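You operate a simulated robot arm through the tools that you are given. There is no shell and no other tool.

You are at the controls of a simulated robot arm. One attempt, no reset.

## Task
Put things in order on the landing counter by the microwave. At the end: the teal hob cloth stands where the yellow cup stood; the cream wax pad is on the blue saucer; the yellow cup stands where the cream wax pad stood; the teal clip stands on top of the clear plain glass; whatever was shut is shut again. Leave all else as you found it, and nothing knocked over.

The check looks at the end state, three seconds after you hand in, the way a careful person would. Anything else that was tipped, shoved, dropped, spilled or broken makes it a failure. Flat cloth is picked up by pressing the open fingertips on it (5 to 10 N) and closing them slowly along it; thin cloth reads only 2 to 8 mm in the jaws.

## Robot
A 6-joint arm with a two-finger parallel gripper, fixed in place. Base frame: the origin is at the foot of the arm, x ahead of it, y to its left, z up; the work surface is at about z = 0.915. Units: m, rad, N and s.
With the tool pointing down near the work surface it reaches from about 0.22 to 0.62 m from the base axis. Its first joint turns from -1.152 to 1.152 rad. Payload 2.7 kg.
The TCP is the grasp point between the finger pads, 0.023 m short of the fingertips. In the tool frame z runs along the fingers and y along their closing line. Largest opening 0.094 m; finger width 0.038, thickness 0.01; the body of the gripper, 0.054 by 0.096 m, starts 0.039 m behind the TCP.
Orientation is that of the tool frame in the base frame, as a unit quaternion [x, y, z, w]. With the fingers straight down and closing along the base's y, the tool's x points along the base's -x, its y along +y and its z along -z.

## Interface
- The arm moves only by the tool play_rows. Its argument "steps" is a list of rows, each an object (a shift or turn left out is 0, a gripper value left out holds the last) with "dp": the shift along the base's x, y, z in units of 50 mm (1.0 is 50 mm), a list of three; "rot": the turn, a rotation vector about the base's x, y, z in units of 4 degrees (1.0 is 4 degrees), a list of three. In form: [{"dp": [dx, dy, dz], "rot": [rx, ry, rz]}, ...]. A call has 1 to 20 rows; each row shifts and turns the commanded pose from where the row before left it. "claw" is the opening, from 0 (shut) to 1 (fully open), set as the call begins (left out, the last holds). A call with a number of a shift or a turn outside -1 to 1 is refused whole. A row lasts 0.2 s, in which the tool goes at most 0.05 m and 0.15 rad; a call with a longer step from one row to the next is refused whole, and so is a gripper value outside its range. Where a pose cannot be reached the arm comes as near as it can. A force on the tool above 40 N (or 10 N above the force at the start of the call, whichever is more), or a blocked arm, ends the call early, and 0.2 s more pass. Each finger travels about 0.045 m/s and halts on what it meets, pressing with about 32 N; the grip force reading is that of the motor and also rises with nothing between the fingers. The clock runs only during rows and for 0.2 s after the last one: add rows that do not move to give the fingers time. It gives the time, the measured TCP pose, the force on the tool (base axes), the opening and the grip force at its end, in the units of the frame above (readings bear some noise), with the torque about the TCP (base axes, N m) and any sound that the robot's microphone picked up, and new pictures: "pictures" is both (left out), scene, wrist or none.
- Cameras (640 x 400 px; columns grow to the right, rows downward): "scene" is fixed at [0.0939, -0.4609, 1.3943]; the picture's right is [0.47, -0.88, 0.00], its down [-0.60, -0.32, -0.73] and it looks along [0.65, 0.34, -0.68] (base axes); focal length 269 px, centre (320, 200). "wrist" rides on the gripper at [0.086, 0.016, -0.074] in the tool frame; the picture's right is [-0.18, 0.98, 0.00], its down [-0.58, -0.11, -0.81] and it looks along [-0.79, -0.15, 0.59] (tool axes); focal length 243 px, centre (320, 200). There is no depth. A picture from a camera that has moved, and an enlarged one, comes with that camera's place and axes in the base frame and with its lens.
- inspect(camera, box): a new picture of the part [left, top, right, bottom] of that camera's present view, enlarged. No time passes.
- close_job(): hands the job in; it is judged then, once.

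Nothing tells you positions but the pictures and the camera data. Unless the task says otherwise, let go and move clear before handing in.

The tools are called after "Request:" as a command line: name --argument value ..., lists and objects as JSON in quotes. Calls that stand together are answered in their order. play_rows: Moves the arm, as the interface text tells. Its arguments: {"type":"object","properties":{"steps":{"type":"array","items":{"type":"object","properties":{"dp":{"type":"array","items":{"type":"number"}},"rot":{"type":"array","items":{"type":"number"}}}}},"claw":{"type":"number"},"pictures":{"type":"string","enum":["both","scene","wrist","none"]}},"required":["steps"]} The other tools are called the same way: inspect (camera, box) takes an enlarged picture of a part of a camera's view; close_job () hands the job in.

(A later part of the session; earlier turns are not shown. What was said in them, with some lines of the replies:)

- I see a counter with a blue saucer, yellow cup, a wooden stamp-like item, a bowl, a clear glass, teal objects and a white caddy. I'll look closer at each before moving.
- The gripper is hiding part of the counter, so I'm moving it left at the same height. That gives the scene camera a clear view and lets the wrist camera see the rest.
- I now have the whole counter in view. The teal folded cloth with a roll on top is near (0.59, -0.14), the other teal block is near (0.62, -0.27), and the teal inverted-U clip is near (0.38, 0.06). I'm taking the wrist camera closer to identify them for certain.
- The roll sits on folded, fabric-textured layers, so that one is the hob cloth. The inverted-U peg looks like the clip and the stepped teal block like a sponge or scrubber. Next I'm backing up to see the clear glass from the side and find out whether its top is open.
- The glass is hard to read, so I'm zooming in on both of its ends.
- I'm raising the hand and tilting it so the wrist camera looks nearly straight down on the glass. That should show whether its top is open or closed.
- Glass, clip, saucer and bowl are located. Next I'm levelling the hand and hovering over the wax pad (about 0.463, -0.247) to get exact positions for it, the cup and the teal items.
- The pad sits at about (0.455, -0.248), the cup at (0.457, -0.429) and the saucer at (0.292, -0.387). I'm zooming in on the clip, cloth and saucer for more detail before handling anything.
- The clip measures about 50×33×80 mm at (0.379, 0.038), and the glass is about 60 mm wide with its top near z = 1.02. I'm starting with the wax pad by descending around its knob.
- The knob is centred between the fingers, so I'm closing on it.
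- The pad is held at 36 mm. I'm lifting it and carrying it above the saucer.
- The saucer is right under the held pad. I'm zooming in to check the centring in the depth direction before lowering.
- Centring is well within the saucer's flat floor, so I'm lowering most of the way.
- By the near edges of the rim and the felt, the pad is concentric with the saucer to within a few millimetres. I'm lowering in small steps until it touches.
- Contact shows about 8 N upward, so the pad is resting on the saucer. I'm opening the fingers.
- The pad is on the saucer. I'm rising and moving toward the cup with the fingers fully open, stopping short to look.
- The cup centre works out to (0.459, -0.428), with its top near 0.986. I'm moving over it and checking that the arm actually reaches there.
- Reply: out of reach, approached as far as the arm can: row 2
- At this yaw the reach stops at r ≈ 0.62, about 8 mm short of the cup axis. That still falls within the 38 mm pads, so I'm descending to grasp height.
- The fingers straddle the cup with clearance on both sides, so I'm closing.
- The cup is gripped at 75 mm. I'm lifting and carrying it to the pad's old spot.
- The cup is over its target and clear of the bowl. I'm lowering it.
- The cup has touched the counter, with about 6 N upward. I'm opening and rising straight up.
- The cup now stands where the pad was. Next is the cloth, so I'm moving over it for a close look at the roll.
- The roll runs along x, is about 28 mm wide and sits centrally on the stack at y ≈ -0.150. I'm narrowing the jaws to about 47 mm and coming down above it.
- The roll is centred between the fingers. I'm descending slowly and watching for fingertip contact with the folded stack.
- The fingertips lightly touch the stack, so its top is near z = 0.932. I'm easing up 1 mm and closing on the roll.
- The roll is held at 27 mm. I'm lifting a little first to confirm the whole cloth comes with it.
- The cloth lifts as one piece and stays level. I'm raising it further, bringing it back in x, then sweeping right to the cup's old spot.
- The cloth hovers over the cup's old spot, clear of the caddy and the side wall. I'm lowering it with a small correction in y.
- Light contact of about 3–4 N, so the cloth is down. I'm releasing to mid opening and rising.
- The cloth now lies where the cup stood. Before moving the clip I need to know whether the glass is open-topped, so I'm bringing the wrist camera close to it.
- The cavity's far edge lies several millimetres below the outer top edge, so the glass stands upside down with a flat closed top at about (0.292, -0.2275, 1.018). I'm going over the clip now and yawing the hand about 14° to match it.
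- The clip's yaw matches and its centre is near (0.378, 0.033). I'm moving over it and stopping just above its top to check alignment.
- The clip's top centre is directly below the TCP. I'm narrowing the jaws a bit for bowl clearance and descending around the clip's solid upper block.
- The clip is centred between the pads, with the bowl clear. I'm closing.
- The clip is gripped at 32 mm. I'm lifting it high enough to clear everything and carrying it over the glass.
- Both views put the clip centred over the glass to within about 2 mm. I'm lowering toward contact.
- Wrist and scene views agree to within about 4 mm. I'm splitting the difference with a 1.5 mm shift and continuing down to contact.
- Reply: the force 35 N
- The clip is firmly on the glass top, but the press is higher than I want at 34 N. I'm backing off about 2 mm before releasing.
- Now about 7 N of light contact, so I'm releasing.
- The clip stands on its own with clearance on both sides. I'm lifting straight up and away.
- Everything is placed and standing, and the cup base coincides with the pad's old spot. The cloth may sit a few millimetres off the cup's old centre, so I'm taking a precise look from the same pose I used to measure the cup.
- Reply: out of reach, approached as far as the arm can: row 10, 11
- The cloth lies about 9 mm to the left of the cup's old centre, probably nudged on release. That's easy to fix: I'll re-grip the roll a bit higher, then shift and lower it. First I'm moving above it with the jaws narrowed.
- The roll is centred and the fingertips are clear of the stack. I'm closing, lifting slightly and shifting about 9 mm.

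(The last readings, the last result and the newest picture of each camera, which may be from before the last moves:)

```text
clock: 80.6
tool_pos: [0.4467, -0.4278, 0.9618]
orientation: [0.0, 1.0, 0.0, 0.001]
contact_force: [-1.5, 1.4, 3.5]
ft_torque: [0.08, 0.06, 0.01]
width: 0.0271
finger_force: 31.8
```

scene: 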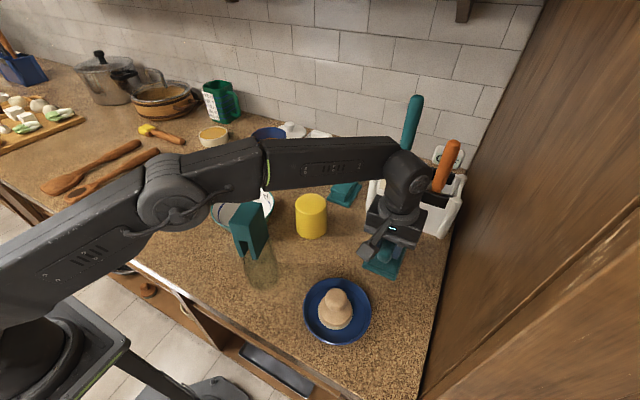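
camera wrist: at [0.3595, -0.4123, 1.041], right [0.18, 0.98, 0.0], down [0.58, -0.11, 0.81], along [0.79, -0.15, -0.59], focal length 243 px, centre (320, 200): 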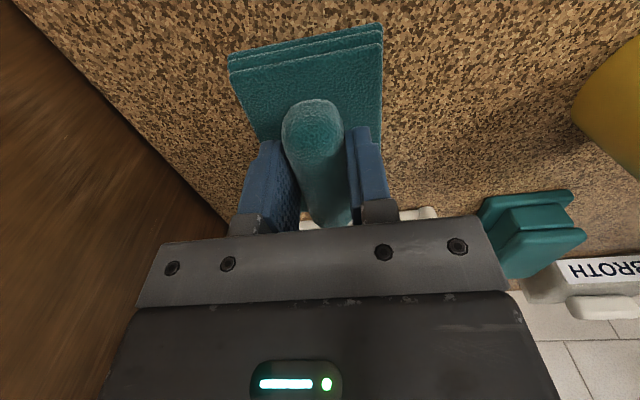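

Contact at about 4 N, so the cloth is down. I'm releasing gently and checking before rising.

Request:
play_rows --claw 0.5 --steps '[{}, {}, {}, {}]' --pictures "wrist"

```text
clock: 81.6
tool_pos: [0.4472, -0.4273, 0.9605]
orientation: [0.0, 1.0, -0.001, 0.0]
contact_force: [-0.4, 0.8, 0.6]
ft_torque: [0.04, -0.03, 0.02]
width: 0.0468
finger_force: 0.0
camera wrist: at [0.3596, -0.4128, 1.0348], right [0.18, 0.98, 0.0], down [0.58, -0.11, 0.81], along [0.79, -0.15, -0.59], focal length 243 px, centre (320, 200)
```

wrist: 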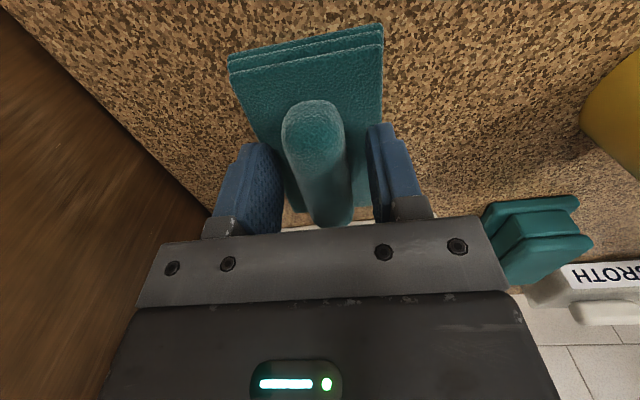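

Still centred after release. I'm rising straight up, then retreating.

Request:
play_rows --steps '[{"dp": [0, 0, 0.15]}, {"dp": [0, 0, 0.3]}, {"dp": [0, 0, 0.5]}, {"dp": [0, 0, 0.6]}, {"dp": [0, 0, 0.6]}, {}]' --pictures "wrist"

Request:
play_rows --steps '[{"dp": [-0.57, 0.36, 0]}, {"dp": [-0.57, 0.36, 0]}, {}]' --pictures "both"

Request:
inspect --camera "wrist" --box '[230, 40, 360, 190]'

Request:
inspect --camera "scene" --box '[280, 150, 420, 280]'

```text
clock: 83.0
tool_pos: [0.4439, -0.4255, 1.0665]
orientation: [0.0, 1.0, 0.0, 0.0]
contact_force: [-0.7, -0.2, -0.6]
ft_torque: [0.01, -0.01, 0.0]
width: 0.0471
finger_force: 0.0
camera wrist: at [0.3572, -0.4113, 1.1409], right [0.18, 0.98, 0.0], down [0.58, -0.11, 0.81], along [0.79, -0.15, -0.59], focal length 243 px, centre (320, 200)
```

wrist: 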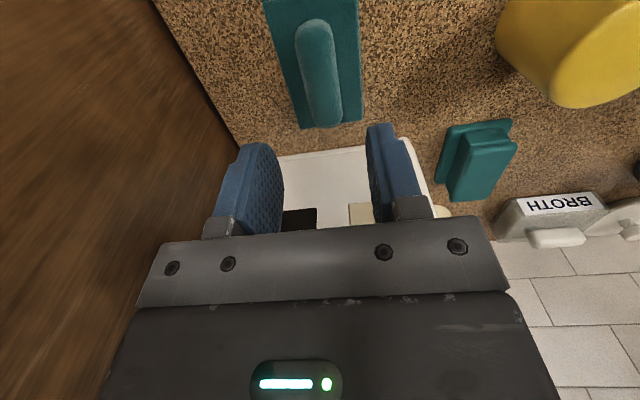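

```text
clock: 83.8
tool_pos: [0.3904, -0.3922, 1.0675]
orientation: [0.0, 1.0, -0.001, 0.0]
contact_force: [0.2, 0.5, -0.6]
ft_torque: [-0.01, -0.02, -0.02]
width: 0.047
finger_force: 0.0
camera wrist: at [0.3019, -0.3766, 1.1421], right [0.18, 0.98, 0.0], down [0.58, -0.11, 0.81], along [0.79, -0.15, -0.59], focal length 243 px, centre (320, 200)
```

scene: 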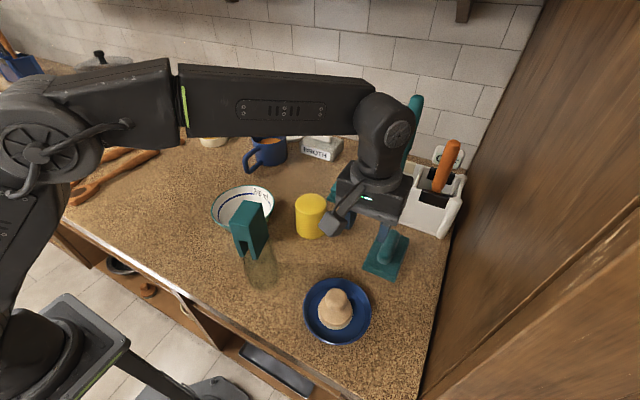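
wrist: 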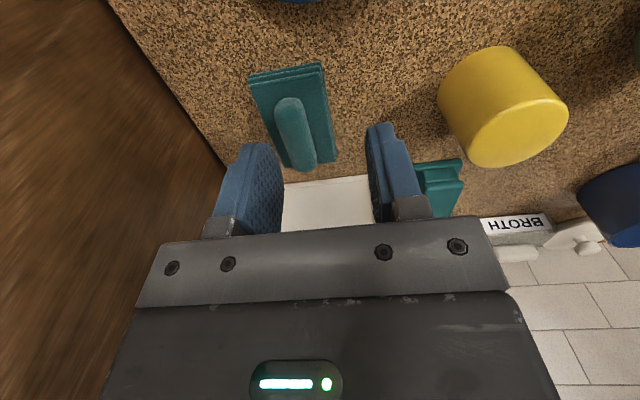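

```text
2.67 times, centred on (295, 115) of wrist
camera zoom: at [0.3019, -0.3766, 1.1421], right [0.18, 0.98, 0.0], down [0.58, -0.11, 0.81], along [0.79, -0.15, -0.59], focal length 647 px, centre (387, 427)
```

zoom: 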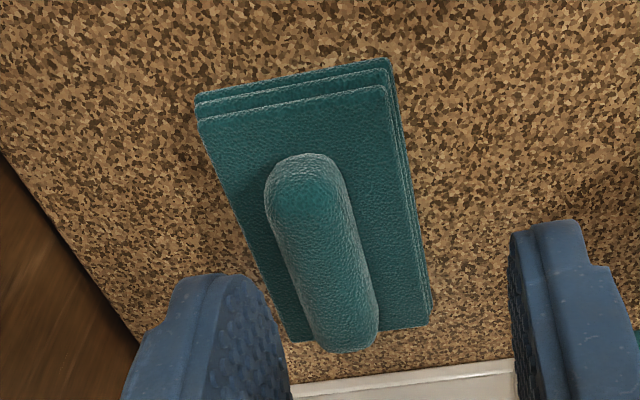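

```text
3.08 times, centred on (350, 215) of scene
camera zoom: at [0.0938, -0.4609, 1.3943], right [0.47, -0.88, 0.0], down [-0.6, -0.32, -0.73], along [0.65, 0.34, -0.68], focal length 828 px, centre (228, 154)
```

zoom: 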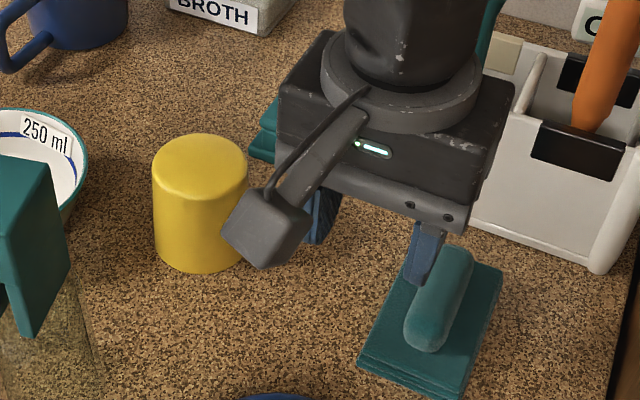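

The cloth is now on the cup's old centre. I'm raising up and retreating over the clear left side for a final check.

Request:
play_rows --claw 1 --steps '[{"dp": [-0.2, 0, 0.8]}, {"dp": [-0.2, 0, 0.9]}, {"dp": [-0.2, 0, 0.9]}, {"dp": [-0.15, 0.88, 0.1]}, {"dp": [-0.15, 0.9, 0]}, {"dp": [-0.15, 0.9, 0]}, {"dp": [-0.15, 0.9, 0]}, {"dp": [-0.15, 0.9, 0]}, {"dp": [-0.15, 0.9, 0]}, {"dp": [-0.15, 0.9, 0]}, {"dp": [-0.1, 0.9, 0]}, {"dp": [-0.1, 0.9, 0]}, {"dp": [0, 0.9, 0]}, {"dp": [0, 0.9, 0]}, {}, {}]' --pictures "both"

Request:
inspect --camera "scene" --box '[210, 180, 430, 350]'

Request:
inspect --camera "scene" --box '[215, 190, 295, 300]'

```text
clock: 87.2
tool_pos: [0.2962, 0.1034, 1.2028]
orientation: [0.0, 1.0, -0.001, -0.001]
contact_force: [1.0, 0.8, -0.8]
ft_torque: [-0.02, 0.01, 0.0]
width: 0.0939
finger_force: 0.1
camera wrist: at [0.209, 0.118, 1.2771], right [0.18, 0.98, 0.0], down [0.58, -0.11, 0.81], along [0.79, -0.15, -0.59], focal length 243 px, centre (320, 200)
```

scene: 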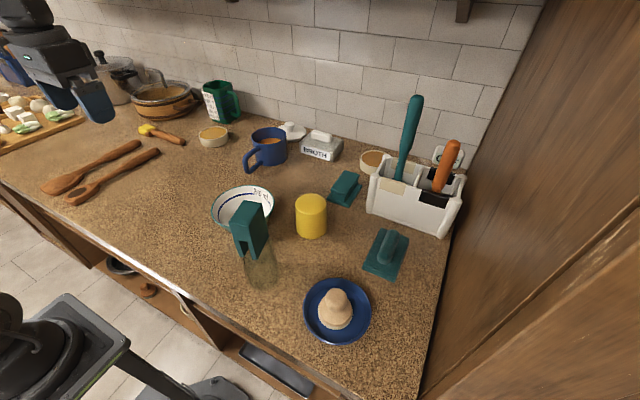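
wrist: 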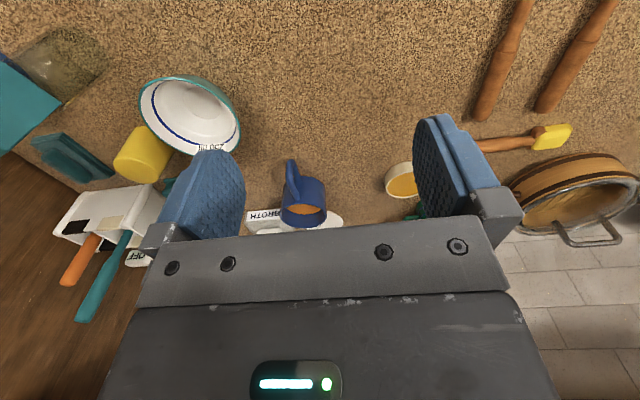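

```text
2.35 times, centred on (320, 265) of scene
camera zoom: at [0.0939, -0.4609, 1.3943], right [0.47, -0.88, 0.0], down [-0.6, -0.32, -0.73], along [0.65, 0.34, -0.68], focal length 633 px, centre (320, 47)
```

zoom: 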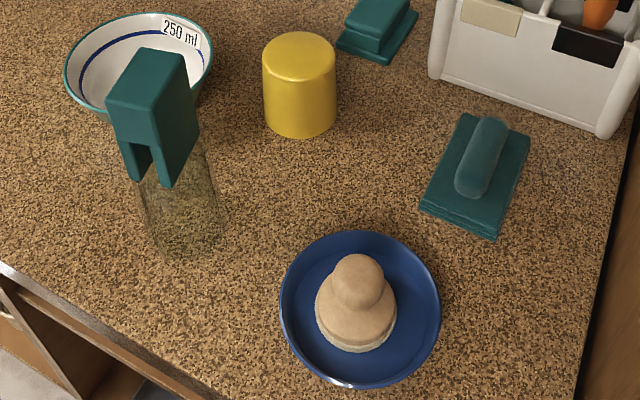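

```text
3.64 times, centred on (255, 245) of scene
camera zoom: at [0.0939, -0.4609, 1.3943], right [0.47, -0.88, 0.0], down [-0.6, -0.32, -0.73], along [0.65, 0.34, -0.68], focal length 979 px, centre (556, 36)
```

zoom: 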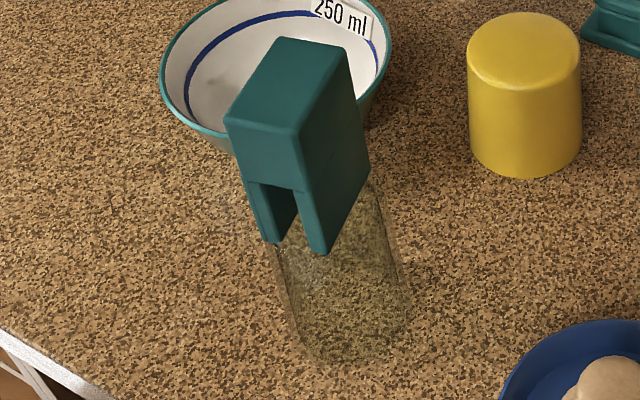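

The final view matches the request:
- **Wax pad:** on the blue saucer.
- **Yellow cup:** where the pad was.
- **Hob cloth:** where the cup was.
- **Clip:** standing on the clear glass.

Nothing else was moved and I opened nothing. The arm is clear, so I'm handing in.

Request:
close_job

```text
The job is handed in.
```

The counter is in order and the job is handed in; in the last pictures everything was standing and the arm was clear.

- **Wax pad:** the cream pad rests centred on the blue saucer.
- **Yellow cup:** it stands where the pad was, still upside down as I found it.
- **Hob cloth:** it lies where the cup stood. My first placement was about 9 mm off, so I picked it up again and moved it onto the spot.
- **Teal clip:** it stands upright on top of the clear glass. The glass looked upside down with a flat top. While setting the clip down I briefly pressed with about 34 N, then eased off before letting go. The pictures show no damage and nothing shifted.

I took the upright two-legged teal block to be the clip and the folded fabric with a roll on top to be the hob cloth. There is a third teal item, a stepped block by the caddy, which I left alone. Nothing had to be opened, so nothing needed shutting again.
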